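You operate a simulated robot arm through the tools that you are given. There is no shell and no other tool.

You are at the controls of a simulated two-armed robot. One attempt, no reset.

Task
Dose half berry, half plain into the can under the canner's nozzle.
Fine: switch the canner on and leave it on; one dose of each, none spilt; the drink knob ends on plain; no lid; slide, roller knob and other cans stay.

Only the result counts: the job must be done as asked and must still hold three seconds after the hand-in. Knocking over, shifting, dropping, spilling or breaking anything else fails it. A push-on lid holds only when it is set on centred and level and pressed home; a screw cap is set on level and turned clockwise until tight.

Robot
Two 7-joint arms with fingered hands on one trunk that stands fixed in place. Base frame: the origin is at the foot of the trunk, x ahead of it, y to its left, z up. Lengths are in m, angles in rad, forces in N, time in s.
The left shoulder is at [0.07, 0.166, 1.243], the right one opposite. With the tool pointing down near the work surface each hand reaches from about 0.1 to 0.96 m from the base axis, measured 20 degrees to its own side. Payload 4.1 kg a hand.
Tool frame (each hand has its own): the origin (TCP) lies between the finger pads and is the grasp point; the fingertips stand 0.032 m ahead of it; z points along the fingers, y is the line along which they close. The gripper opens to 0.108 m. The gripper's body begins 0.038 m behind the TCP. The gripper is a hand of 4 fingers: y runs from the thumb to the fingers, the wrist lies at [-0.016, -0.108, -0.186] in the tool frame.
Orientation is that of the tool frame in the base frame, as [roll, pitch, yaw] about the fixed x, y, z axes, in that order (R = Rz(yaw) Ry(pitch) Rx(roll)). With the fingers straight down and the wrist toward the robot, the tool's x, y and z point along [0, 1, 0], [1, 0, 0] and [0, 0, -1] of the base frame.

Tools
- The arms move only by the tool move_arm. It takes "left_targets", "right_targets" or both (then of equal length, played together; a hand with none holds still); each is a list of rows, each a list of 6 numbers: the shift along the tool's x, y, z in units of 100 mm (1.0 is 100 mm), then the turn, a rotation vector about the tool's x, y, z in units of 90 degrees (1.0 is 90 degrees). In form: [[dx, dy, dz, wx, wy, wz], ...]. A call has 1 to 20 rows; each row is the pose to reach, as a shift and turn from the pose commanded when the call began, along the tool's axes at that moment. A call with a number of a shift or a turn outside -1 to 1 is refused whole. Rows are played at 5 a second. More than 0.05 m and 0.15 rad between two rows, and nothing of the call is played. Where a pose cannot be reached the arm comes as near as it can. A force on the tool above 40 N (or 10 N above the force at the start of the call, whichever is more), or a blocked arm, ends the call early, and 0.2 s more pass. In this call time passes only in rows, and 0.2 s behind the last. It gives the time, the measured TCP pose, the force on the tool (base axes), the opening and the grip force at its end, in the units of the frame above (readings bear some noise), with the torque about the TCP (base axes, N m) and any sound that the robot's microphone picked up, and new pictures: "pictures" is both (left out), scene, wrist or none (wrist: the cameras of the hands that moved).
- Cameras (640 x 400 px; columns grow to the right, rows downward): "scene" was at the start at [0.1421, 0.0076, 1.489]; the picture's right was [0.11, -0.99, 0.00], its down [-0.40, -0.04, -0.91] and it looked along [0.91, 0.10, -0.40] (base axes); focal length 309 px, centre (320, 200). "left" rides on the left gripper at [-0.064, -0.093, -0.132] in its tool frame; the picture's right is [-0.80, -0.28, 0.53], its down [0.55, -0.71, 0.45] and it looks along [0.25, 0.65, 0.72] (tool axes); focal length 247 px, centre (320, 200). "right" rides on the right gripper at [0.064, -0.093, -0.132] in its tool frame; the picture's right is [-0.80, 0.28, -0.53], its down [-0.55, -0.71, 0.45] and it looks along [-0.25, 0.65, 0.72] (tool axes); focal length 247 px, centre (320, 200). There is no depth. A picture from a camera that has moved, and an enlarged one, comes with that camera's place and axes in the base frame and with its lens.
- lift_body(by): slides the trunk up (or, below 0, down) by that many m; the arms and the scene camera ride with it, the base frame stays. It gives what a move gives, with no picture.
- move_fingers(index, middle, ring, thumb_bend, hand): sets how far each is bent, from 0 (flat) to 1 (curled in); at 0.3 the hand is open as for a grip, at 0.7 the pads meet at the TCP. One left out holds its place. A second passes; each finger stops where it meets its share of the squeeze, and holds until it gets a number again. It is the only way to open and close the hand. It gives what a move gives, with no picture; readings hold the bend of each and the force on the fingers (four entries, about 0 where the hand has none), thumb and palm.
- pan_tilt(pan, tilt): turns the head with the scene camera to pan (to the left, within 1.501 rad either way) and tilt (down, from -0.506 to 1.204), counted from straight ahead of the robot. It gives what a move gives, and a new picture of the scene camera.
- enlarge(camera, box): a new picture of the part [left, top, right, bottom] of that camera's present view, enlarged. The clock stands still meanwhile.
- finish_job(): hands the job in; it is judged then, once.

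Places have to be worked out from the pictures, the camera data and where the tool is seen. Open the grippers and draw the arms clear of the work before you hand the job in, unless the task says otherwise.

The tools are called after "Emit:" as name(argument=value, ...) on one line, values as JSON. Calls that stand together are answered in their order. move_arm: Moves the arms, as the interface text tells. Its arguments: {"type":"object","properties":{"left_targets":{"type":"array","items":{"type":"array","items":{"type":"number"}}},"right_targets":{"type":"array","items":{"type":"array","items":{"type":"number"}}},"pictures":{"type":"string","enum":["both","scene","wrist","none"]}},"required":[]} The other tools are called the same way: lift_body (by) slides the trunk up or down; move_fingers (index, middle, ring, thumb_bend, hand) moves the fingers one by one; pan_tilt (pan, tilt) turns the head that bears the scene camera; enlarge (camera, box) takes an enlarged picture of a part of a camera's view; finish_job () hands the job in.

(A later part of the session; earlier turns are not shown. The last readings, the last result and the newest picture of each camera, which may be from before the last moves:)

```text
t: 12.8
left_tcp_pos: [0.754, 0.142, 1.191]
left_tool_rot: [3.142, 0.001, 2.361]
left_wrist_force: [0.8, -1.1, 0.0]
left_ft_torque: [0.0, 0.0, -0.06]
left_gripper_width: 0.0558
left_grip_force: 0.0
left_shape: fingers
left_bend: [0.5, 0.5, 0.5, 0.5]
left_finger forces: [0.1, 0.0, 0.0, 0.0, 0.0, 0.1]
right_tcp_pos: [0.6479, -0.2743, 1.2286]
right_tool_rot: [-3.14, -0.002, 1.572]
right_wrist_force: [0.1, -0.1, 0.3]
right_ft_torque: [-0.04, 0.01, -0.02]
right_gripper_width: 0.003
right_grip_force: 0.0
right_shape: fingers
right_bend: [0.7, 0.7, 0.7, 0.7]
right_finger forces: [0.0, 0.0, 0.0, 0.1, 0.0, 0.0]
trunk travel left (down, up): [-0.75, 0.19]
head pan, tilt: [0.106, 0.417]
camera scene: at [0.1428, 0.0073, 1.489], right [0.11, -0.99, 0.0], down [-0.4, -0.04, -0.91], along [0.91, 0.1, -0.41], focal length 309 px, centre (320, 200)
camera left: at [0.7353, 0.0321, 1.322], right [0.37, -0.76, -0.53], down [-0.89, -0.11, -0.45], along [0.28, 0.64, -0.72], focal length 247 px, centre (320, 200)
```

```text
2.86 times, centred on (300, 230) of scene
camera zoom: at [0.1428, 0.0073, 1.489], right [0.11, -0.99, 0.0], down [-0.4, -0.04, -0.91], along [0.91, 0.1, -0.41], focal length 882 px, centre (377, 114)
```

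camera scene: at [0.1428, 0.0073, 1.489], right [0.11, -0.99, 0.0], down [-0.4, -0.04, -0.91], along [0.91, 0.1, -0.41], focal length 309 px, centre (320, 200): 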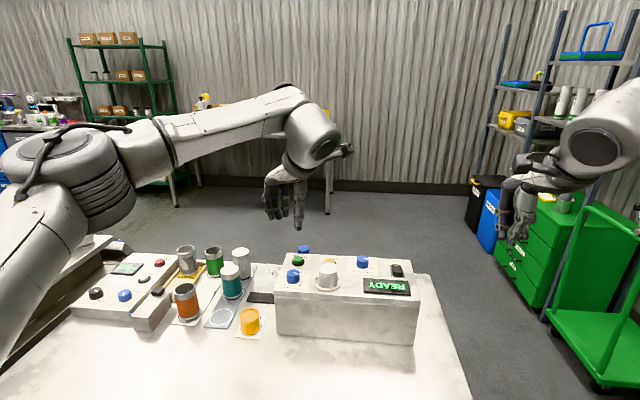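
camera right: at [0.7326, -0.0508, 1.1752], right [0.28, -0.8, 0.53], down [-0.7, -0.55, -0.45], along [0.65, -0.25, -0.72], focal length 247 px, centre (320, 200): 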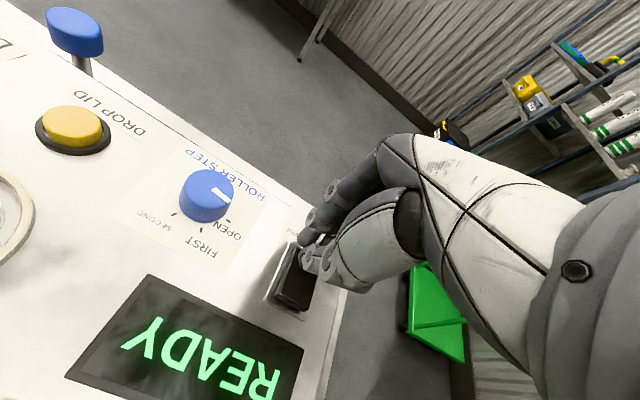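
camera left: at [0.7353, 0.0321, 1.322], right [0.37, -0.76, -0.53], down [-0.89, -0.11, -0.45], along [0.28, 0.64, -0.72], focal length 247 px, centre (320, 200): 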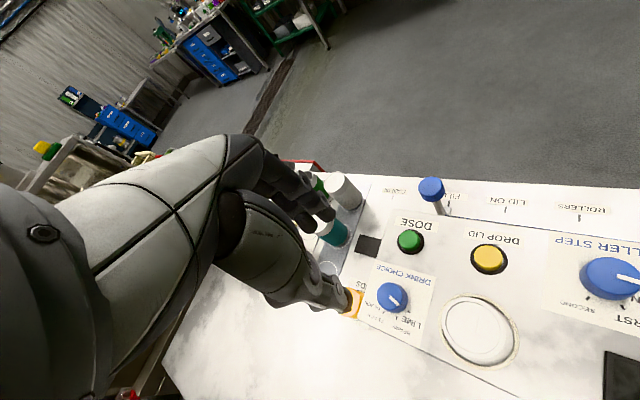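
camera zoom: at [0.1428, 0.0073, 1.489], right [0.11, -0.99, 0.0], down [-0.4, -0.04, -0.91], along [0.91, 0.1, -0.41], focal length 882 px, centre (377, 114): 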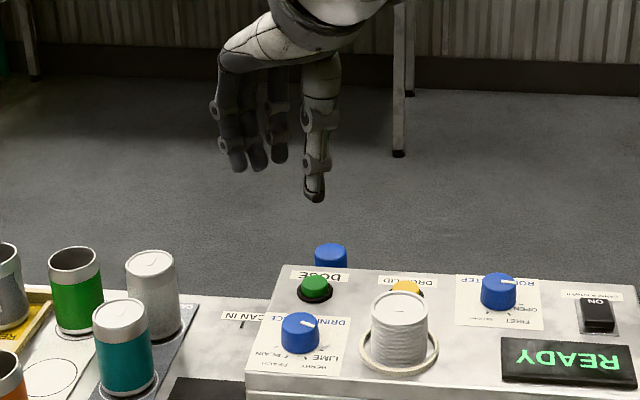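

Combining views, I now judge the panel at z≈1.002 and the knob centre at about (0.746, 0.140) with its top at z≈1.022. I correct laterally and descend 9 cm, then check again.

Emit:
move_arm(left_targets=[[0.043, -0.07, 0.3, 0, 0, 0], [0.043, -0.07, 0.6, 0, 0, 0], [0.043, -0.07, 0.9, 0, 0, 0]], pictures="both")

Emit:
enlarge(camera="left", box=[280, 200, 440, 340])

Emit:
enlarge(camera="scene", box=[250, 210, 350, 300])

```text
t: 13.6
left_tcp_pos: [0.747, 0.1393, 1.1]
left_tool_rot: [3.142, -0.001, 2.356]
left_wrist_force: [-0.6, 0.0, 0.1]
left_ft_torque: [0.0, 0.03, -0.02]
left_gripper_width: 0.056
left_grip_force: 0.0
left_shape: fingers
left_bend: [0.5, 0.5, 0.5, 0.5]
left_finger forces: [0.0, 0.0, 0.0, 0.1, 0.0, 0.1]
right_tcp_pos: [0.6477, -0.2732, 1.2292]
right_tool_rot: [3.141, 0.0, 1.572]
right_wrist_force: [-0.7, 0.7, -0.1]
right_ft_torque: [0.01, -0.03, -0.01]
right_gripper_width: 0.003
right_grip_force: 0.1
right_shape: fingers
right_bend: [0.7, 0.7, 0.7, 0.7]
right_finger forces: [0.0, 0.1, 0.1, 0.1, 0.0, 0.1]
trunk travel left (down, up): [-0.75, 0.19]
head pan, tilt: [0.106, 0.417]
camera scene: at [0.1426, 0.0076, 1.489], right [0.11, -0.99, 0.0], down [-0.4, -0.04, -0.91], along [0.91, 0.1, -0.41], focal length 309 px, centre (320, 200)
camera left: at [0.7284, 0.0295, 1.2324], right [0.36, -0.76, -0.53], down [-0.89, -0.11, -0.45], along [0.28, 0.64, -0.72], focal length 247 px, centre (320, 200)
```

scene: 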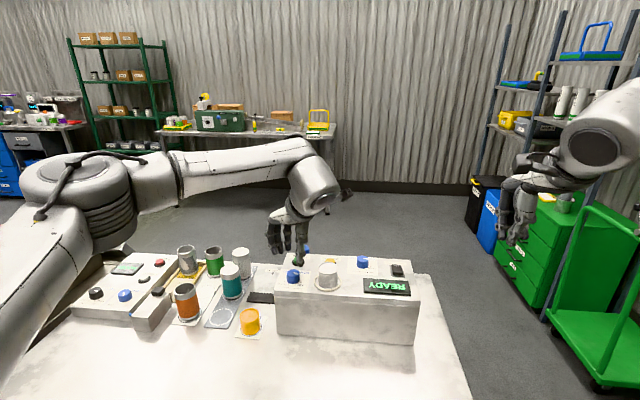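
left: 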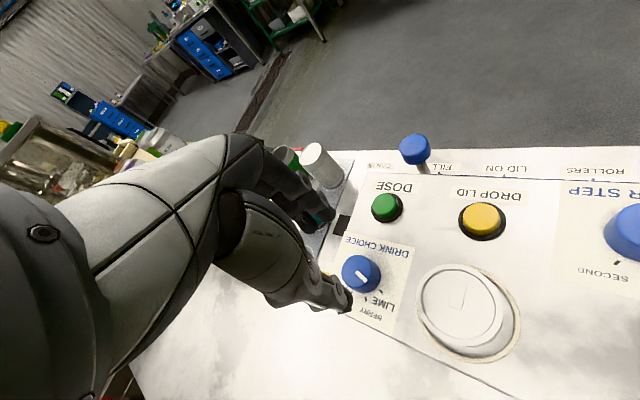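

```text
2.86 times, centred on (360, 270) of left
camera zoom: at [0.7284, 0.0295, 1.2324], right [0.36, -0.76, -0.53], down [-0.89, -0.11, -0.45], along [0.28, 0.64, -0.72], focal length 706 px, centre (206, 0)
```

zoom: 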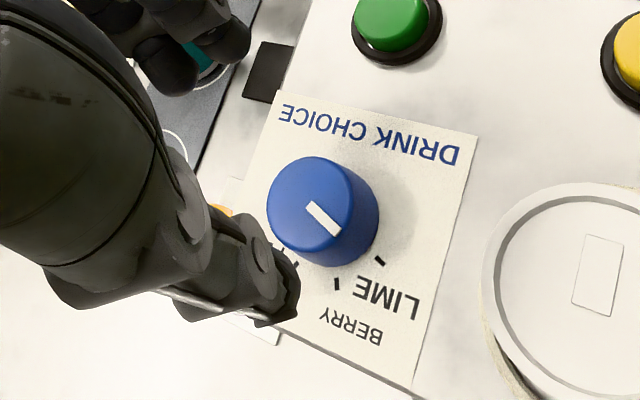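

```text
4.44 times, centred on (300, 255) of scene
camera zoom: at [0.1426, 0.0076, 1.489], right [0.11, -0.99, 0.0], down [-0.4, -0.04, -0.91], along [0.91, 0.1, -0.41], focal length 1372 px, centre (409, -44)
```

zoom: 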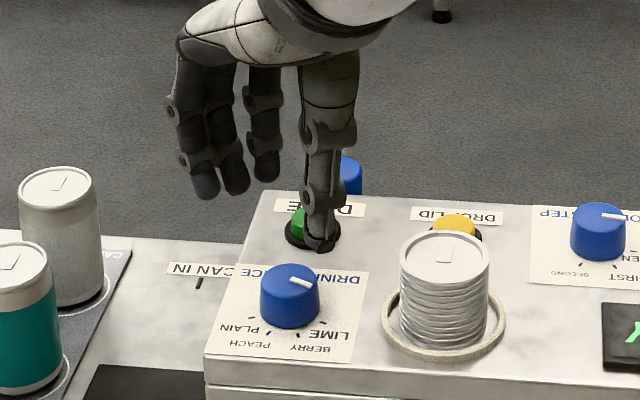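

The knob is centred under the hand within ~2 mm by the wrist view. I descend to a TCP height of about 1.041 so the tips straddle the knob just above the panel.

Emit:
move_arm(left_targets=[[0.015, -0.01, 0.2, 0, 0, 0], [0.015, -0.01, 0.4, 0, 0, 0], [0.015, -0.01, 0.5, 0, 0, 0], [0.015, -0.01, 0.58, 0, 0, 0]], pictures="both")

Emit:
enlarge(camera="left", box=[260, 180, 420, 320])

Emit:
enlarge(camera="scene", box=[260, 220, 340, 300])

```text
t: 14.6
left_tcp_pos: [0.7451, 0.1401, 1.0425]
left_tool_rot: [-3.142, -0.001, 2.358]
left_wrist_force: [-0.1, 0.4, 0.0]
left_ft_torque: [0.01, -0.02, 0.0]
left_gripper_width: 0.0562
left_grip_force: 0.2
left_shape: fingers
left_bend: [0.5, 0.5, 0.5, 0.5]
left_finger forces: [0.0, 0.0, 0.0, 0.0, 0.1, 0.0]
right_tcp_pos: [0.6483, -0.2733, 1.229]
right_tool_rot: [-3.142, 0.0, 1.572]
right_wrist_force: [0.5, -0.2, -0.2]
right_ft_torque: [0.01, -0.03, 0.0]
right_gripper_width: 0.0031
right_grip_force: 0.0
right_shape: fingers
right_bend: [0.7, 0.7, 0.7, 0.7]
right_finger forces: [0.1, 0.0, 0.0, 0.0, 0.0, 0.0]
trunk travel left (down, up): [-0.75, 0.19]
head pan, tilt: [0.106, 0.417]
camera scene: at [0.1425, 0.0077, 1.489], right [0.11, -0.99, 0.0], down [-0.4, -0.04, -0.91], along [0.91, 0.1, -0.4], focal length 309 px, centre (320, 200)
camera left: at [0.7254, 0.0303, 1.1743], right [0.36, -0.76, -0.53], down [-0.89, -0.11, -0.45], along [0.28, 0.64, -0.72], focal length 247 px, centre (320, 200)
```

scene: 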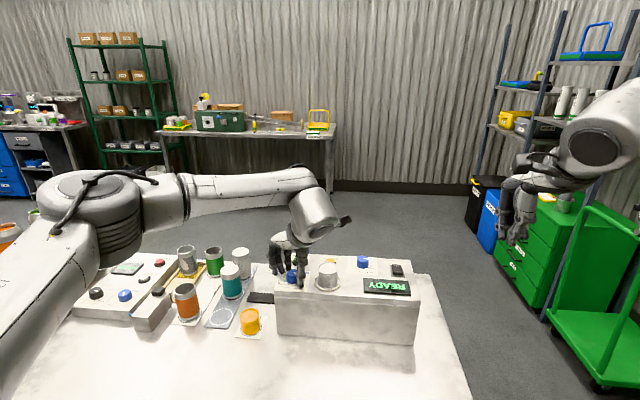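
left: 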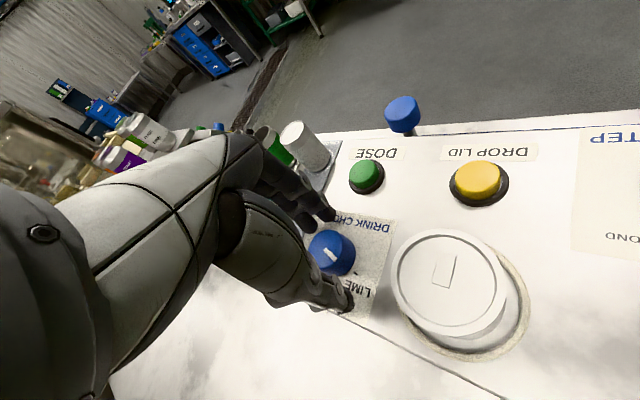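

```text
2.86 times, centred on (340, 250) of left
camera zoom: at [0.7254, 0.0303, 1.1743], right [0.36, -0.76, -0.53], down [-0.89, -0.11, -0.45], along [0.28, 0.64, -0.72], focal length 706 px, centre (263, 57)
```

zoom: 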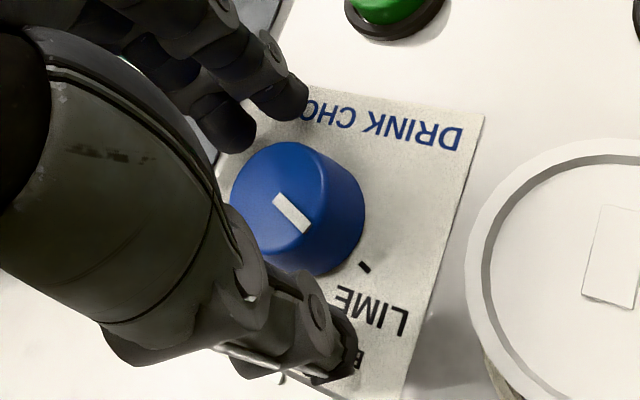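

```text
5.00 times, centred on (300, 260) of scene
camera zoom: at [0.1425, 0.0077, 1.489], right [0.11, -0.99, 0.0], down [-0.4, -0.04, -0.91], along [0.91, 0.1, -0.4], focal length 1543 px, centre (420, -100)
```

zoom: 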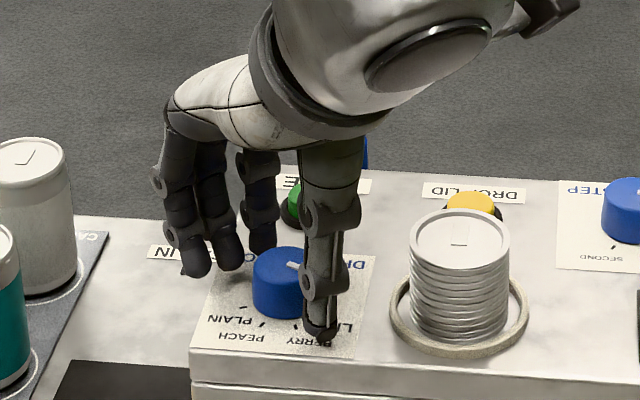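

The knob is straddled and centred. I close gently onto it.

Emit:
move_fingers(hand="left", index=0.64, middle=0.64, ring=0.64, thumb_bend=0.64)

Emit:
enlarge(camera="left", box=[260, 180, 420, 320])

Emit:
enlarge(camera="scene", box=[260, 220, 340, 300])

```text
t: 15.6
left_tcp_pos: [0.7456, 0.1406, 1.0437]
left_tool_rot: [3.142, 0.002, 2.357]
left_wrist_force: [1.3, 2.3, -0.7]
left_ft_torque: [0.07, -0.04, 0.02]
left_gripper_width: 0.0286
left_grip_force: 3.5
left_shape: fingers
left_bend: [0.6, 0.62, 0.64, 0.61]
left_finger forces: [2.5, 2.4, 0.0, 0.1, 2.9, 0.1]
right_tcp_pos: [0.6479, -0.2739, 1.2286]
right_tool_rot: [-3.141, 0.001, 1.572]
right_wrist_force: [0.5, 0.4, 0.1]
right_ft_torque: [0.02, -0.01, -0.01]
right_gripper_width: 0.0029
right_grip_force: 0.0
right_shape: fingers
right_bend: [0.7, 0.7, 0.7, 0.7]
right_finger forces: [0.0, 0.0, 0.0, 0.1, 0.0, 0.1]
trunk travel left (down, up): [-0.75, 0.19]
head pan, tilt: [0.106, 0.417]
```

```text
2.86 times, centred on (340, 250) of left
camera zoom: at [0.7255, 0.0304, 1.1745], right [0.36, -0.76, -0.53], down [-0.89, -0.11, -0.45], along [0.28, 0.64, -0.72], focal length 706 px, centre (263, 57)
```

zoom: 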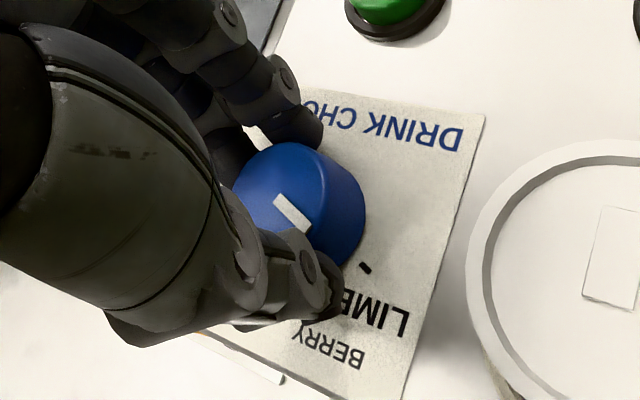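

```text
5.00 times, centred on (300, 260) of scene
camera zoom: at [0.1426, 0.008, 1.489], right [0.11, -0.99, 0.0], down [-0.4, -0.04, -0.91], along [0.91, 0.1, -0.41], focal length 1543 px, centre (420, -100)
```

zoom: 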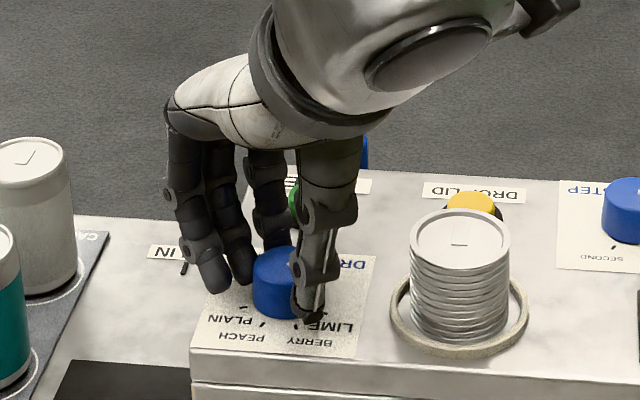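

Index, middle and thumb hold the knob. I firm the grip slightly, then turn 45° clockwise (seen from above) towards BERRY.

Emit:
move_fingers(hand="left", index=0.67, middle=0.67, ring=0.64, thumb_bend=0.67)

Emit:
move_arm(left_targets=[[0, 0, 0, 0, 0, 0.08], [0, 0, 0, 0, 0, 0.16], [0, 0, 0, 0, 0, 0.24], [0, 0, 0, 0, 0, 0.32], [0, 0, 0, 0, 0, 0.4], [0, 0, 0, 0, 0, 0.46], [0, 0, 0, 0, 0, 0.5]], pictures="both")

Emit:
enlarge(camera="left", box=[260, 180, 420, 320])

Emit:
enlarge(camera="scene", box=[260, 220, 340, 300])

```text
t: 16.6
left_tcp_pos: [0.746, 0.1414, 1.0427]
left_tool_rot: [3.14, 0.0, 2.357]
left_wrist_force: [2.7, 2.9, 0.2]
left_ft_torque: [0.08, -0.06, 0.01]
left_gripper_width: 0.0279
left_grip_force: 7.2
left_shape: fingers
left_bend: [0.61, 0.63, 0.64, 0.61]
left_finger forces: [4.2, 4.5, 0.1, 0.0, 5.2, 0.0]
right_tcp_pos: [0.6488, -0.2739, 1.2287]
right_tool_rot: [-3.139, 0.0, 1.57]
right_wrist_force: [0.4, 0.0, 0.6]
right_ft_torque: [-0.03, -0.02, -0.01]
right_gripper_width: 0.0029
right_grip_force: 0.0
right_shape: fingers
right_bend: [0.7, 0.7, 0.7, 0.7]
right_finger forces: [0.0, 0.0, 0.0, 0.1, 0.1, 0.0]
trunk travel left (down, up): [-0.75, 0.19]
head pan, tilt: [0.106, 0.417]
```

```text
t: 18.2
left_tcp_pos: [0.7461, 0.1408, 1.0436]
left_tool_rot: [-3.142, -0.001, 1.569]
left_wrist_force: [5.8, 2.5, 1.2]
left_ft_torque: [0.07, -0.21, -0.01]
left_gripper_width: 0.0275
left_grip_force: 8.0
left_shape: fingers
left_bend: [0.61, 0.63, 0.64, 0.62]
left_finger forces: [5.1, 6.2, 0.0, 0.1, 4.8, 0.0]
right_tcp_pos: [0.648, -0.2732, 1.2286]
right_tool_rot: [-3.141, 0.001, 1.572]
right_wrist_force: [0.2, 0.8, 0.2]
right_ft_torque: [0.0, 0.0, 0.03]
right_gripper_width: 0.0028
right_grip_force: 0.0
right_shape: fingers
right_bend: [0.7, 0.7, 0.7, 0.7]
right_finger forces: [0.0, 0.0, 0.1, 0.1, 0.0, 0.0]
trunk travel left (down, up): [-0.75, 0.19]
head pan, tilt: [0.106, 0.417]
camera scene: at [0.1434, 0.0086, 1.4889], right [0.11, -0.99, 0.0], down [-0.4, -0.04, -0.91], along [0.91, 0.1, -0.41], focal length 309 px, centre (320, 200)
camera left: at [0.6532, 0.0778, 1.1744], right [-0.28, -0.8, -0.53], down [-0.71, 0.55, -0.45], along [0.65, 0.25, -0.72], focal length 247 px, centre (320, 200)
```

scene: 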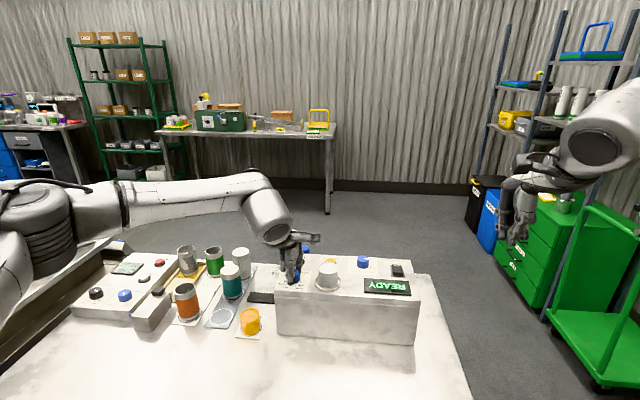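
left: 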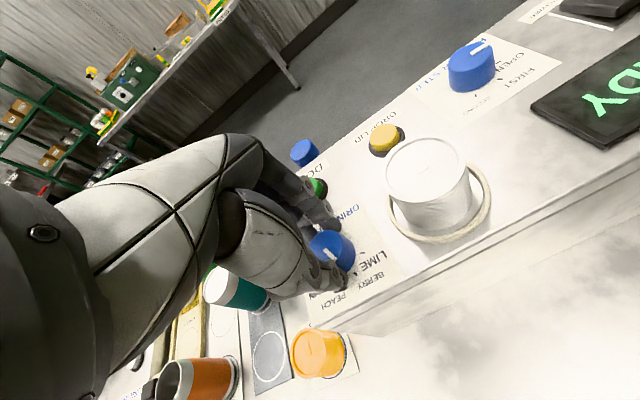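

```text
2.86 times, centred on (340, 250) of left
camera zoom: at [0.6532, 0.0778, 1.1744], right [-0.28, -0.8, -0.53], down [-0.71, 0.55, -0.45], along [0.65, 0.25, -0.72], focal length 706 px, centre (263, 57)
```

zoom: 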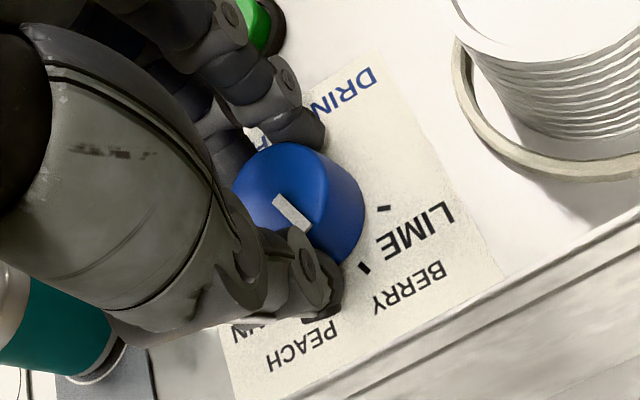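

```text
5.00 times, centred on (300, 260) of scene
camera zoom: at [0.1434, 0.0086, 1.4889], right [0.11, -0.99, 0.0], down [-0.4, -0.04, -0.91], along [0.91, 0.1, -0.41], focal length 1543 px, centre (420, -100)
```

zoom: 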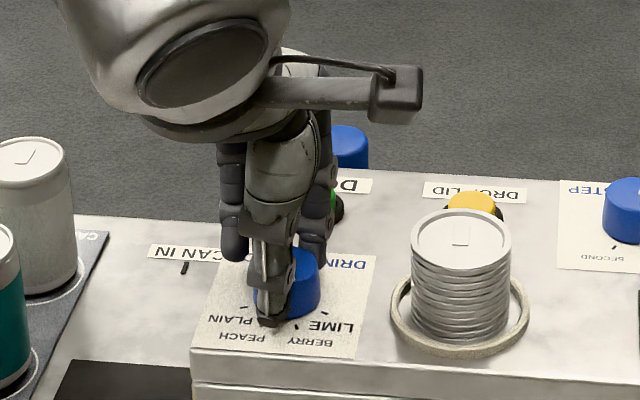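

The knob turned with the hand by 45°. I release just enough and lift straight up to verify the pointer.

Emit:
move_fingers(hand="left", index=0.5, middle=0.5, ring=0.5, thumb_bend=0.5)

Emit:
move_arm(left_targets=[[0, 0, -0.2, 0, 0, 0], [0, 0, -0.5, 0, 0, 0], [0, 0, -0.9, 0, 0, 0]], pictures="both")

Emit:
enlarge(camera="left", box=[280, 160, 440, 300])

Emit:
enlarge(camera="scene", box=[260, 220, 340, 300])

```text
t: 19.2
left_tcp_pos: [0.7446, 0.1407, 1.0429]
left_tool_rot: [-3.141, 0.0, 1.57]
left_wrist_force: [0.0, 0.2, 1.0]
left_ft_torque: [0.01, 0.0, -0.02]
left_gripper_width: 0.0551
left_grip_force: 0.1
left_shape: fingers
left_bend: [0.5, 0.5, 0.5, 0.5]
left_finger forces: [0.0, 0.1, 0.0, 0.1, 0.0, 0.0]
right_tcp_pos: [0.6479, -0.2741, 1.229]
right_tool_rot: [-3.141, -0.002, 1.571]
right_wrist_force: [-0.8, -1.0, 0.7]
right_ft_torque: [-0.06, 0.0, -0.01]
right_gripper_width: 0.003
right_grip_force: 0.0
right_shape: fingers
right_bend: [0.7, 0.7, 0.7, 0.7]
right_finger forces: [0.0, 0.0, 0.0, 0.0, 0.1, 0.0]
trunk travel left (down, up): [-0.75, 0.19]
head pan, tilt: [0.106, 0.417]
```

```text
t: 20.0
left_tcp_pos: [0.7415, 0.1427, 1.1343]
left_tool_rot: [3.141, -0.001, 1.57]
left_wrist_force: [-0.7, -0.6, -0.3]
left_ft_torque: [-0.01, -0.02, 0.0]
left_gripper_width: 0.055
left_grip_force: 0.1
left_shape: fingers
left_bend: [0.5, 0.5, 0.5, 0.5]
left_finger forces: [0.0, 0.0, 0.1, 0.0, 0.0, 0.0]
right_tcp_pos: [0.6464, -0.2734, 1.2299]
right_tool_rot: [3.141, -0.002, 1.571]
right_wrist_force: [-0.6, 0.0, 0.5]
right_ft_torque: [-0.02, -0.04, 0.02]
right_gripper_width: 0.0028
right_grip_force: 0.3
right_shape: fingers
right_bend: [0.7, 0.7, 0.7, 0.7]
right_finger forces: [0.0, 0.0, 0.0, 0.0, 0.0, 0.0]
trunk travel left (down, up): [-0.75, 0.19]
head pan, tilt: [0.106, 0.417]
camera scene: at [0.1412, 0.0074, 1.4891], right [0.11, -0.99, 0.0], down [-0.4, -0.04, -0.91], along [0.91, 0.1, -0.4], focal length 309 px, centre (320, 200)
camera left: at [0.6501, 0.0788, 1.2668], right [-0.28, -0.8, -0.53], down [-0.71, 0.55, -0.45], along [0.65, 0.25, -0.72], focal length 247 px, centre (320, 200)
```

scene: 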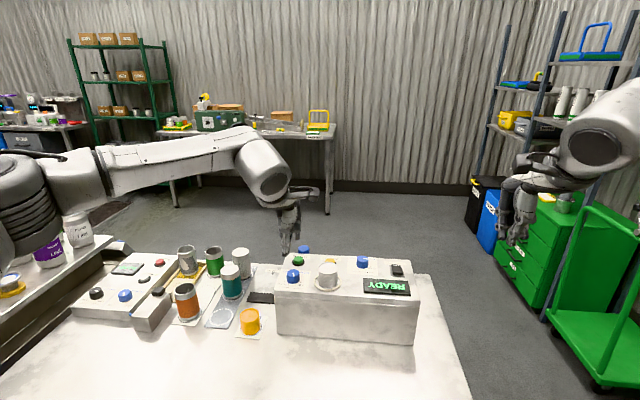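
left: 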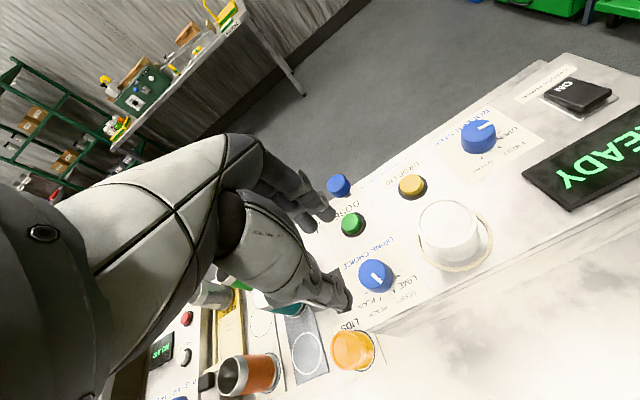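

```text
2.86 times, centred on (360, 230) of left
camera zoom: at [0.6501, 0.0788, 1.2668], right [-0.28, -0.8, -0.53], down [-0.71, 0.55, -0.45], along [0.65, 0.25, -0.72], focal length 706 px, centre (206, 114)
```

zoom: 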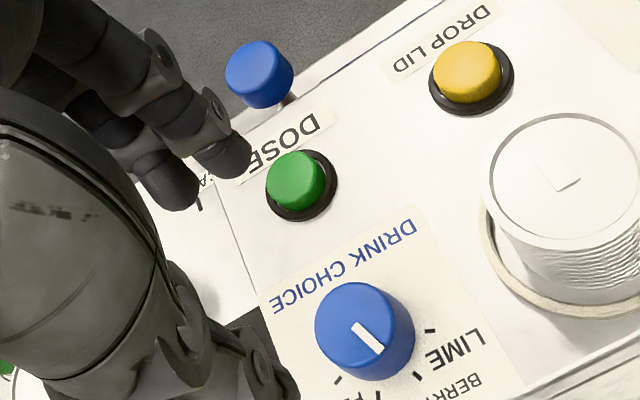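

```text
5.00 times, centred on (300, 260) of scene
camera zoom: at [0.1412, 0.0074, 1.4891], right [0.11, -0.99, 0.0], down [-0.4, -0.04, -0.91], along [0.91, 0.1, -0.4], focal length 1543 px, centre (420, -100)
```

zoom: 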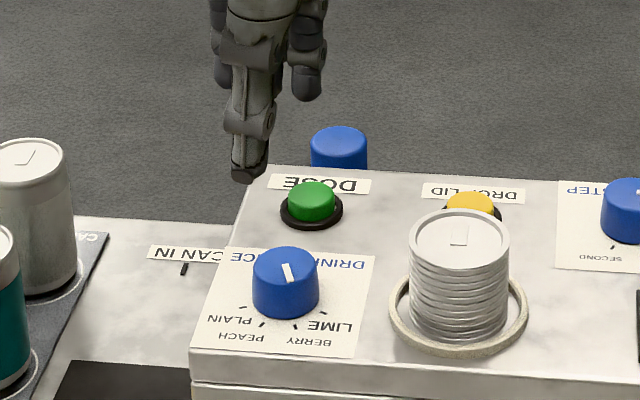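

The pointer now shows BERRY. The dose button I judge at (0.811, 0.137), top z≈1.018; I close the left hand and hover above it.

Emit:
move_fingers(hand="left", index=0.7, middle=0.7, ring=0.7, thumb_bend=0.7)

Emit:
move_arm(left_targets=[[-0.03, 0.35, 0.0, 0, 0, 0], [-0.06, 0.73, 0.15, 0, 0, 0], [-0.06, 0.73, 0.5, 0, 0, 0]], pictures="both")

Emit:
enlarge(camera="left", box=[260, 160, 420, 300])

Emit:
enlarge(camera="scene", box=[260, 210, 340, 290])

```text
t: 21.0
left_tcp_pos: [0.7431, 0.1431, 1.1332]
left_tool_rot: [3.141, 0.002, 1.572]
left_wrist_force: [-0.1, -0.1, 0.2]
left_ft_torque: [-0.01, -0.04, -0.01]
left_gripper_width: 0.0037
left_grip_force: 0.1
left_shape: fingers
left_bend: [0.7, 0.7, 0.7, 0.7]
left_finger forces: [0.0, 0.0, 0.1, 0.1, 0.0, 0.0]
right_tcp_pos: [0.6482, -0.2729, 1.2294]
right_tool_rot: [-3.141, 0.0, 1.572]
right_wrist_force: [0.3, -0.3, -0.1]
right_ft_torque: [0.03, -0.03, -0.01]
right_gripper_width: 0.003
right_grip_force: 0.0
right_shape: fingers
right_bend: [0.7, 0.7, 0.7, 0.7]
right_finger forces: [0.1, 0.0, 0.1, 0.0, 0.0, 0.0]
trunk travel left (down, up): [-0.75, 0.19]
head pan, tilt: [0.106, 0.417]
```

```text
t: 21.8
left_tcp_pos: [0.8176, 0.1371, 1.0845]
left_tool_rot: [-3.141, 0.002, 1.572]
left_wrist_force: [0.2, 0.3, 0.1]
left_ft_torque: [-0.04, 0.0, 0.0]
left_gripper_width: 0.0032
left_grip_force: 0.0
left_shape: fingers
left_bend: [0.7, 0.7, 0.7, 0.7]
left_finger forces: [0.0, 0.0, 0.1, 0.1, 0.0, 0.0]
right_tcp_pos: [0.6485, -0.2725, 1.2303]
right_tool_rot: [3.141, 0.001, 1.572]
right_wrist_force: [0.9, -0.5, 0.5]
right_ft_torque: [-0.03, 0.0, -0.02]
right_gripper_width: 0.0029
right_grip_force: 0.0
right_shape: fingers
right_bend: [0.7, 0.7, 0.7, 0.7]
right_finger forces: [0.0, 0.0, 0.0, 0.0, 0.0, 0.0]
trunk travel left (down, up): [-0.75, 0.19]
head pan, tilt: [0.106, 0.417]
camera scene: at [0.142, 0.0088, 1.4891], right [0.11, -0.99, 0.0], down [-0.4, -0.04, -0.91], along [0.91, 0.1, -0.4], focal length 309 px, centre (320, 200)
camera left: at [0.7249, 0.0738, 1.2158], right [-0.28, -0.8, -0.53], down [-0.71, 0.55, -0.45], along [0.65, 0.25, -0.72], focal length 247 px, centre (320, 200)
```

scene: 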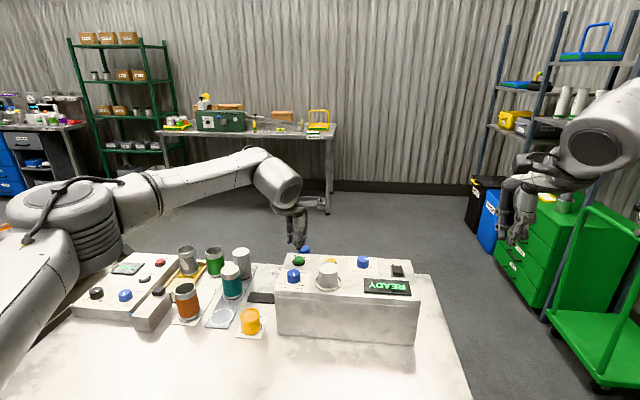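
left: 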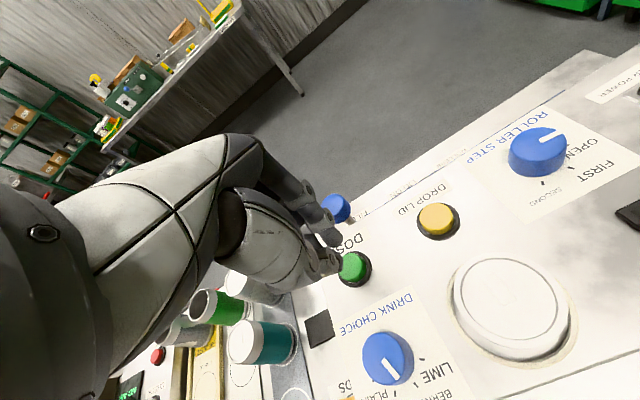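

```text
2.86 times, centred on (340, 230) of left
camera zoom: at [0.7249, 0.0738, 1.2158], right [-0.28, -0.8, -0.53], down [-0.71, 0.55, -0.45], along [0.65, 0.25, -0.72], focal length 706 px, centre (263, 114)
```

zoom: 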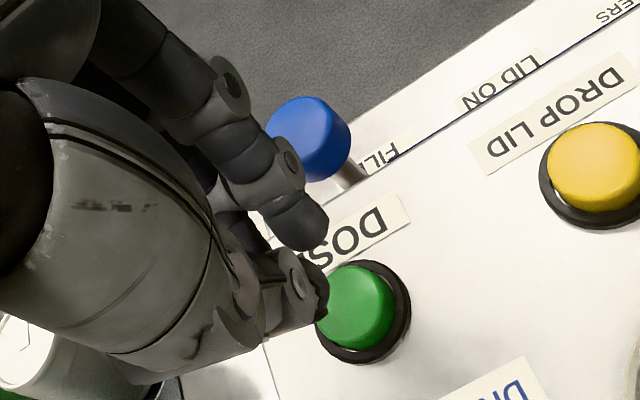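

```text
5.00 times, centred on (300, 250) of scene
camera zoom: at [0.142, 0.0088, 1.4891], right [0.11, -0.99, 0.0], down [-0.4, -0.04, -0.91], along [0.91, 0.1, -0.4], focal length 1543 px, centre (420, -50)
```

zoom: 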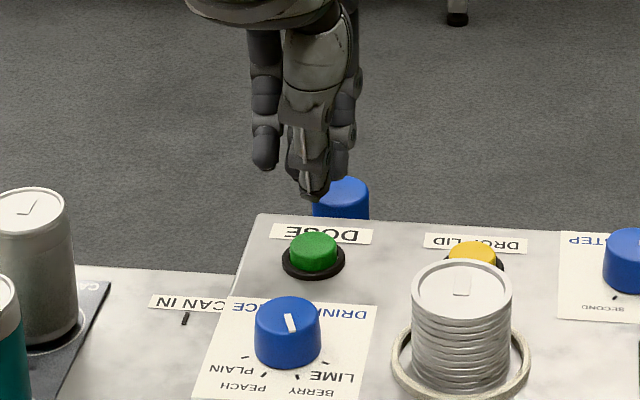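

The thumb tip is over the green button. I press down and come straight back up in one call so the press is momentary.

Emit:
move_arm(left_targets=[[0, 0.03, 0.2, 0, 0, 0], [0, 0.03, 0.3, 0, 0, 0], [0, 0.03, 0.36, 0, 0, 0], [0, 0.03, 0.41, 0, 0, 0], [0, 0.03, 0.3, 0, 0, 0], [0, 0.03, 0.1, 0, 0, 0]], pictures="both")

Emit:
enlarge(camera="scene", box=[260, 230, 430, 350])

```text
t: 23.2
left_tcp_pos: [0.8211, 0.1354, 1.0732]
left_tool_rot: [-3.141, 0.001, 1.571]
left_wrist_force: [0.0, 0.7, 0.3]
left_ft_torque: [-0.01, 0.0, -0.01]
left_gripper_width: 0.0034
left_grip_force: 0.2
left_shape: fingers
left_bend: [0.7, 0.7, 0.7, 0.7]
left_finger forces: [0.0, 0.1, 0.0, 0.0, 0.0, 0.0]
right_tcp_pos: [0.647, -0.2736, 1.2297]
right_tool_rot: [3.141, -0.001, 1.571]
right_wrist_force: [-0.1, 0.3, 0.1]
right_ft_torque: [-0.01, 0.01, -0.01]
right_gripper_width: 0.0028
right_grip_force: 0.2
right_shape: fingers
right_bend: [0.7, 0.7, 0.7, 0.7]
right_finger forces: [0.0, 0.0, 0.1, 0.0, 0.1, 0.0]
trunk travel left (down, up): [-0.75, 0.19]
head pan, tilt: [0.106, 0.417]
heard: click
camera scene: at [0.1413, 0.0073, 1.4891], right [0.11, -0.99, 0.0], down [-0.4, -0.04, -0.91], along [0.91, 0.1, -0.4], focal length 309 px, centre (320, 200)
camera left: at [0.728, 0.0721, 1.2045], right [-0.28, -0.8, -0.53], down [-0.71, 0.55, -0.45], along [0.65, 0.25, -0.72], focal length 247 px, centre (320, 200)
```

scene: 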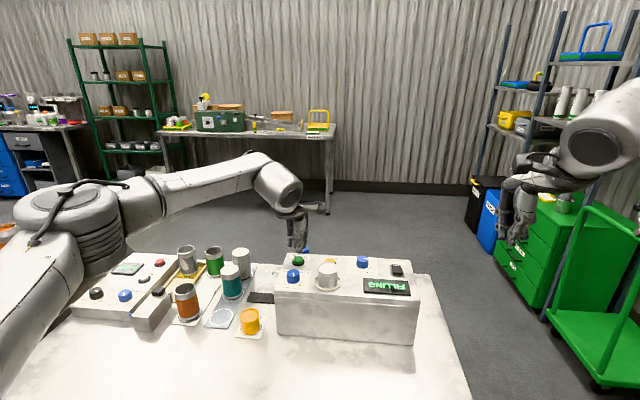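
left: 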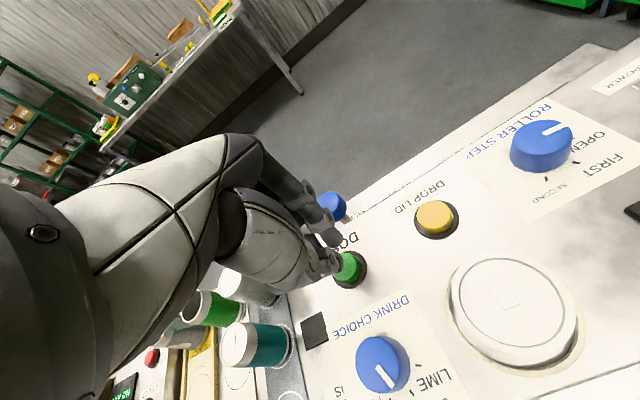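

```text
3.33 times, centred on (345, 290) of scene
camera zoom: at [0.1413, 0.0073, 1.4891], right [0.11, -0.99, 0.0], down [-0.4, -0.04, -0.91], along [0.91, 0.1, -0.4], focal length 1029 px, centre (237, -100)
```

zoom: 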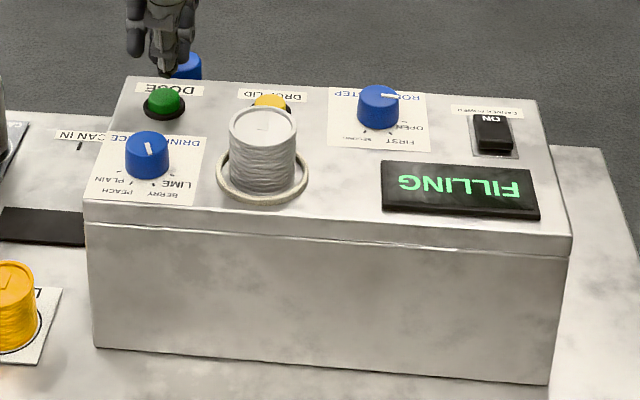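

FILLING with the pointer on berry. I lift away and swing the hand over the knob (turned 54° counter-clockwise, fingers still closed) while the dose runs.

Emit:
move_arm(left_targets=[[0, 0, -0.3, 0, 0, 0], [0, -0.2, -0.5, 0, 0, -0.09], [0.05, -0.4, -0.5, 0, 0, -0.18], [0.05, -0.75, -0.5, 0, 0, -0.27], [0.05, -0.75, -0.5, 0, 0, -0.36], [0.05, -0.75, -0.5, 0, 0, -0.45], [0.05, -0.75, -0.5, 0, 0, -0.54], [0.05, -0.75, -0.5, 0, 0, -0.6]], pictures="both")

Emit:
enlarge(camera="scene", box=[260, 230, 430, 350])

```text
t: 25.0
left_tcp_pos: [0.7464, 0.1397, 1.1231]
left_tool_rot: [-3.141, 0.0, 2.516]
left_wrist_force: [-0.2, -0.2, 0.0]
left_ft_torque: [0.0, 0.02, 0.0]
left_gripper_width: 0.0033
left_grip_force: 0.1
left_shape: fingers
left_bend: [0.7, 0.7, 0.7, 0.7]
left_finger forces: [0.0, 0.0, 0.0, 0.0, 0.1, 0.0]
right_tcp_pos: [0.6474, -0.2751, 1.2293]
right_tool_rot: [-3.14, 0.001, 1.573]
right_wrist_force: [-0.1, -0.5, 0.2]
right_ft_torque: [-0.03, 0.0, -0.03]
right_gripper_width: 0.0031
right_grip_force: 0.0
right_shape: fingers
right_bend: [0.7, 0.7, 0.7, 0.7]
right_finger forces: [0.1, 0.0, 0.0, 0.1, 0.0, 0.0]
trunk travel left (down, up): [-0.75, 0.19]
head pan, tilt: [0.106, 0.417]
camera scene: at [0.1425, 0.007, 1.489], right [0.11, -0.99, 0.0], down [-0.4, -0.04, -0.91], along [0.91, 0.1, -0.4], focal length 309 px, centre (320, 200)
camera left: at [0.745, 0.028, 1.2538], right [0.48, -0.7, -0.53], down [-0.86, -0.25, -0.45], along [0.18, 0.67, -0.72], focal length 247 px, centre (320, 200)
```

scene: 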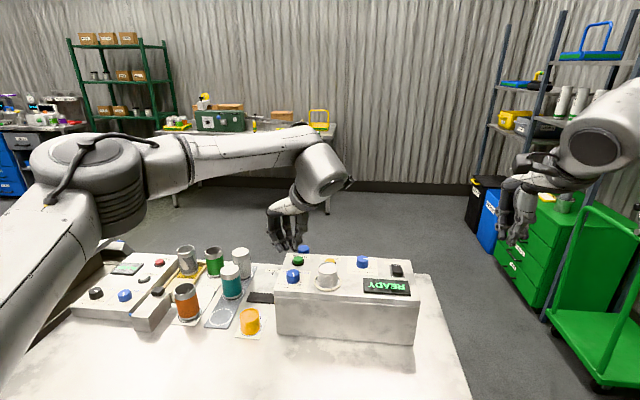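
left: 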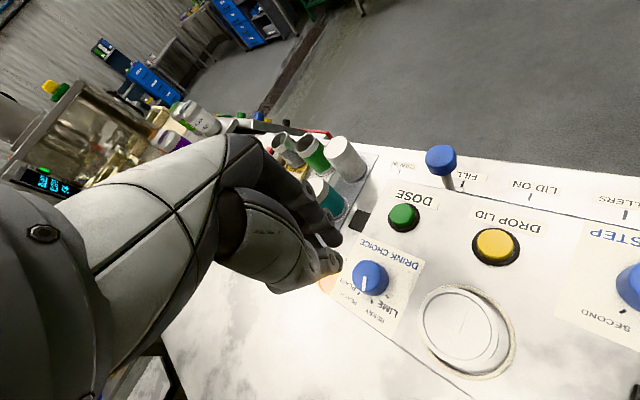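

```text
3.33 times, centred on (345, 290) of scene
camera zoom: at [0.1425, 0.007, 1.489], right [0.11, -0.99, 0.0], down [-0.4, -0.04, -0.91], along [0.91, 0.1, -0.4], focal length 1029 px, centre (237, -100)
```

zoom: 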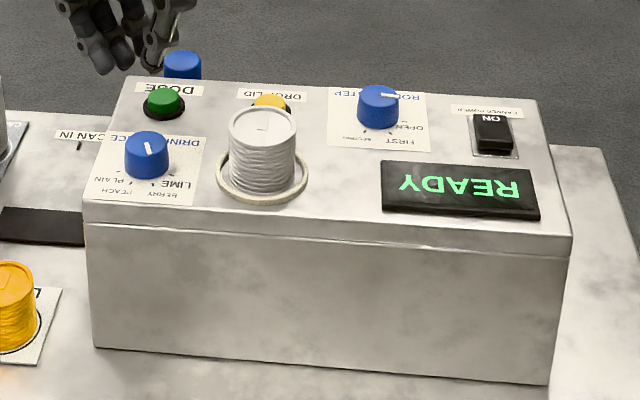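

READY again: the berry dose is in. I open the hand to straddle width and check the centring before descending.

Emit:
move_fingers(hand="left", index=0.5, middle=0.5, ring=0.5, thumb_bend=0.5)

Emit:
move_arm(left_targets=[[0, 0, 0.15, 0, 0, 0], [0, 0, 0.3, 0, 0, 0]], pictures="none")

Emit:
enlarge(camera="left", box=[280, 200, 440, 340])

```text
t: 26.0
left_tcp_pos: [0.7463, 0.1409, 1.1224]
left_tool_rot: [-3.141, -0.001, 2.515]
left_wrist_force: [0.1, 0.1, 0.5]
left_ft_torque: [0.03, 0.02, 0.02]
left_gripper_width: 0.0552
left_grip_force: 0.1
left_shape: fingers
left_bend: [0.5, 0.5, 0.5, 0.5]
left_finger forces: [0.0, 0.0, 0.1, 0.0, 0.1, 0.1]
right_tcp_pos: [0.6479, -0.2722, 1.2281]
right_tool_rot: [-3.141, -0.002, 1.572]
right_wrist_force: [0.3, 0.8, 0.8]
right_ft_torque: [0.0, 0.02, 0.03]
right_gripper_width: 0.0029
right_grip_force: 0.2
right_shape: fingers
right_bend: [0.7, 0.7, 0.7, 0.7]
right_finger forces: [0.1, 0.0, 0.1, 0.0, 0.0, 0.0]
trunk travel left (down, up): [-0.75, 0.19]
head pan, tilt: [0.106, 0.417]
```

```text
t: 26.6
left_tcp_pos: [0.7473, 0.1404, 1.0926]
left_tool_rot: [3.141, -0.001, 2.514]
left_wrist_force: [0.7, -0.5, 0.0]
left_ft_torque: [0.03, 0.01, -0.01]
left_gripper_width: 0.055
left_grip_force: 0.0
left_shape: fingers
left_bend: [0.5, 0.5, 0.5, 0.5]
left_finger forces: [0.0, 0.0, 0.0, 0.0, 0.1, 0.0]
right_tcp_pos: [0.6496, -0.2738, 1.2282]
right_tool_rot: [3.14, -0.003, 1.57]
right_wrist_force: [0.8, 0.5, 0.1]
right_ft_torque: [-0.02, 0.0, 0.03]
right_gripper_width: 0.003
right_grip_force: 0.1
right_shape: fingers
right_bend: [0.7, 0.7, 0.7, 0.7]
right_finger forces: [0.1, 0.1, 0.0, 0.0, 0.0, 0.0]
trunk travel left (down, up): [-0.75, 0.19]
head pan, tilt: [0.106, 0.417]
```

```text
2.86 times, centred on (360, 270) of left
camera zoom: at [0.745, 0.0288, 1.2236], right [0.48, -0.7, -0.53], down [-0.86, -0.25, -0.45], along [0.18, 0.67, -0.72], focal length 706 px, centre (206, 0)
```

zoom: 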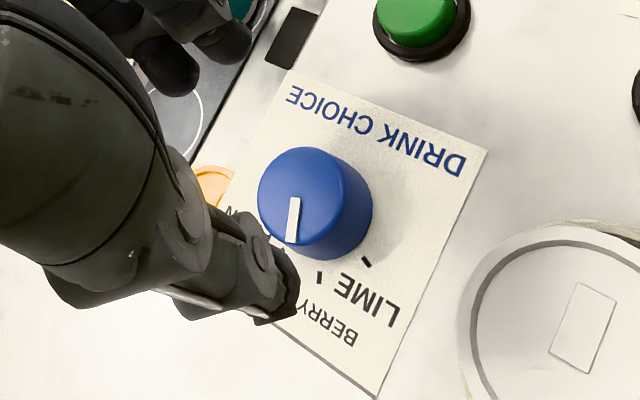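

Centred within 1 mm. I descend to grasp height, close on the knob and firm up.

Emit:
move_arm(left_targets=[[0, 0, 0.2, 0, 0, 0], [0, 0, 0.4, 0, 0, 0], [0, 0, 0.5, 0, 0, 0]], pictures="none")

Emit:
move_fingers(hand="left", index=0.67, middle=0.67, ring=0.64, thumb_bend=0.67)

Emit:
enlarge(camera="left", box=[260, 180, 420, 320])

Emit:
enlarge(camera="scene", box=[260, 220, 340, 300])

```text
t: 27.4
left_tcp_pos: [0.7449, 0.1393, 1.0432]
left_tool_rot: [3.14, 0.001, 2.513]
left_wrist_force: [0.0, -0.2, -0.4]
left_ft_torque: [-0.01, -0.06, -0.03]
left_gripper_width: 0.055
left_grip_force: 0.1
left_shape: fingers
left_bend: [0.5, 0.5, 0.5, 0.5]
left_finger forces: [0.0, 0.0, 0.0, 0.1, 0.0, 0.0]
right_tcp_pos: [0.6478, -0.2741, 1.2286]
right_tool_rot: [-3.141, -0.001, 1.572]
right_wrist_force: [-0.1, 0.0, -0.5]
right_ft_torque: [-0.01, -0.01, 0.0]
right_gripper_width: 0.0028
right_grip_force: 0.1
right_shape: fingers
right_bend: [0.7, 0.7, 0.7, 0.7]
right_finger forces: [0.0, 0.0, 0.1, 0.1, 0.0, 0.0]
trunk travel left (down, up): [-0.75, 0.19]
head pan, tilt: [0.106, 0.417]
```

```text
t: 28.4
left_tcp_pos: [0.7467, 0.1416, 1.0433]
left_tool_rot: [3.14, -0.001, 2.515]
left_wrist_force: [1.9, 3.0, 1.1]
left_ft_torque: [0.08, -0.04, 0.04]
left_gripper_width: 0.0271
left_grip_force: 7.8
left_shape: fingers
left_bend: [0.62, 0.63, 0.64, 0.61]
left_finger forces: [4.0, 4.9, 0.0, 0.1, 5.7, 0.0]
right_tcp_pos: [0.6482, -0.2736, 1.2296]
right_tool_rot: [3.141, 0.0, 1.571]
right_wrist_force: [-0.4, 0.2, -0.5]
right_ft_torque: [0.02, -0.02, 0.01]
right_gripper_width: 0.0033
right_grip_force: 0.1
right_shape: fingers
right_bend: [0.7, 0.7, 0.7, 0.7]
right_finger forces: [0.0, 0.1, 0.0, 0.1, 0.0, 0.1]
trunk travel left (down, up): [-0.75, 0.19]
head pan, tilt: [0.106, 0.417]
```

```text
2.86 times, centred on (340, 250) of left
camera zoom: at [0.7444, 0.0284, 1.1745], right [0.48, -0.7, -0.53], down [-0.86, -0.25, -0.45], along [0.18, 0.67, -0.72], focal length 706 px, centre (263, 57)
```

zoom: 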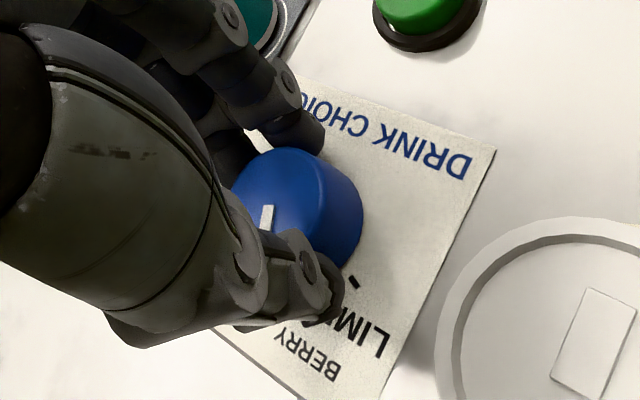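

```text
5.00 times, centred on (300, 260) of scene
camera zoom: at [0.1425, 0.0081, 1.489], right [0.11, -0.99, 0.0], down [-0.4, -0.04, -0.91], along [0.91, 0.1, -0.4], focal length 1543 px, centre (420, -100)
```

zoom: 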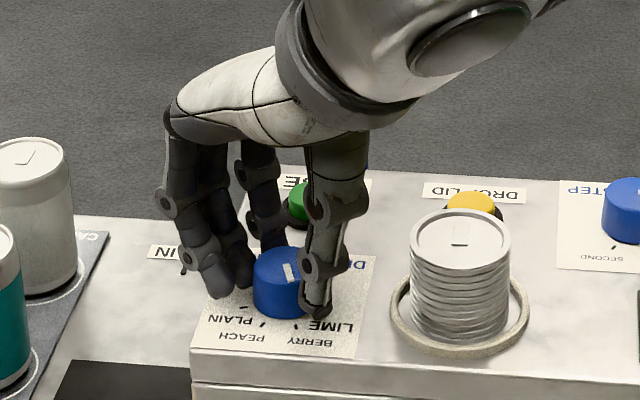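

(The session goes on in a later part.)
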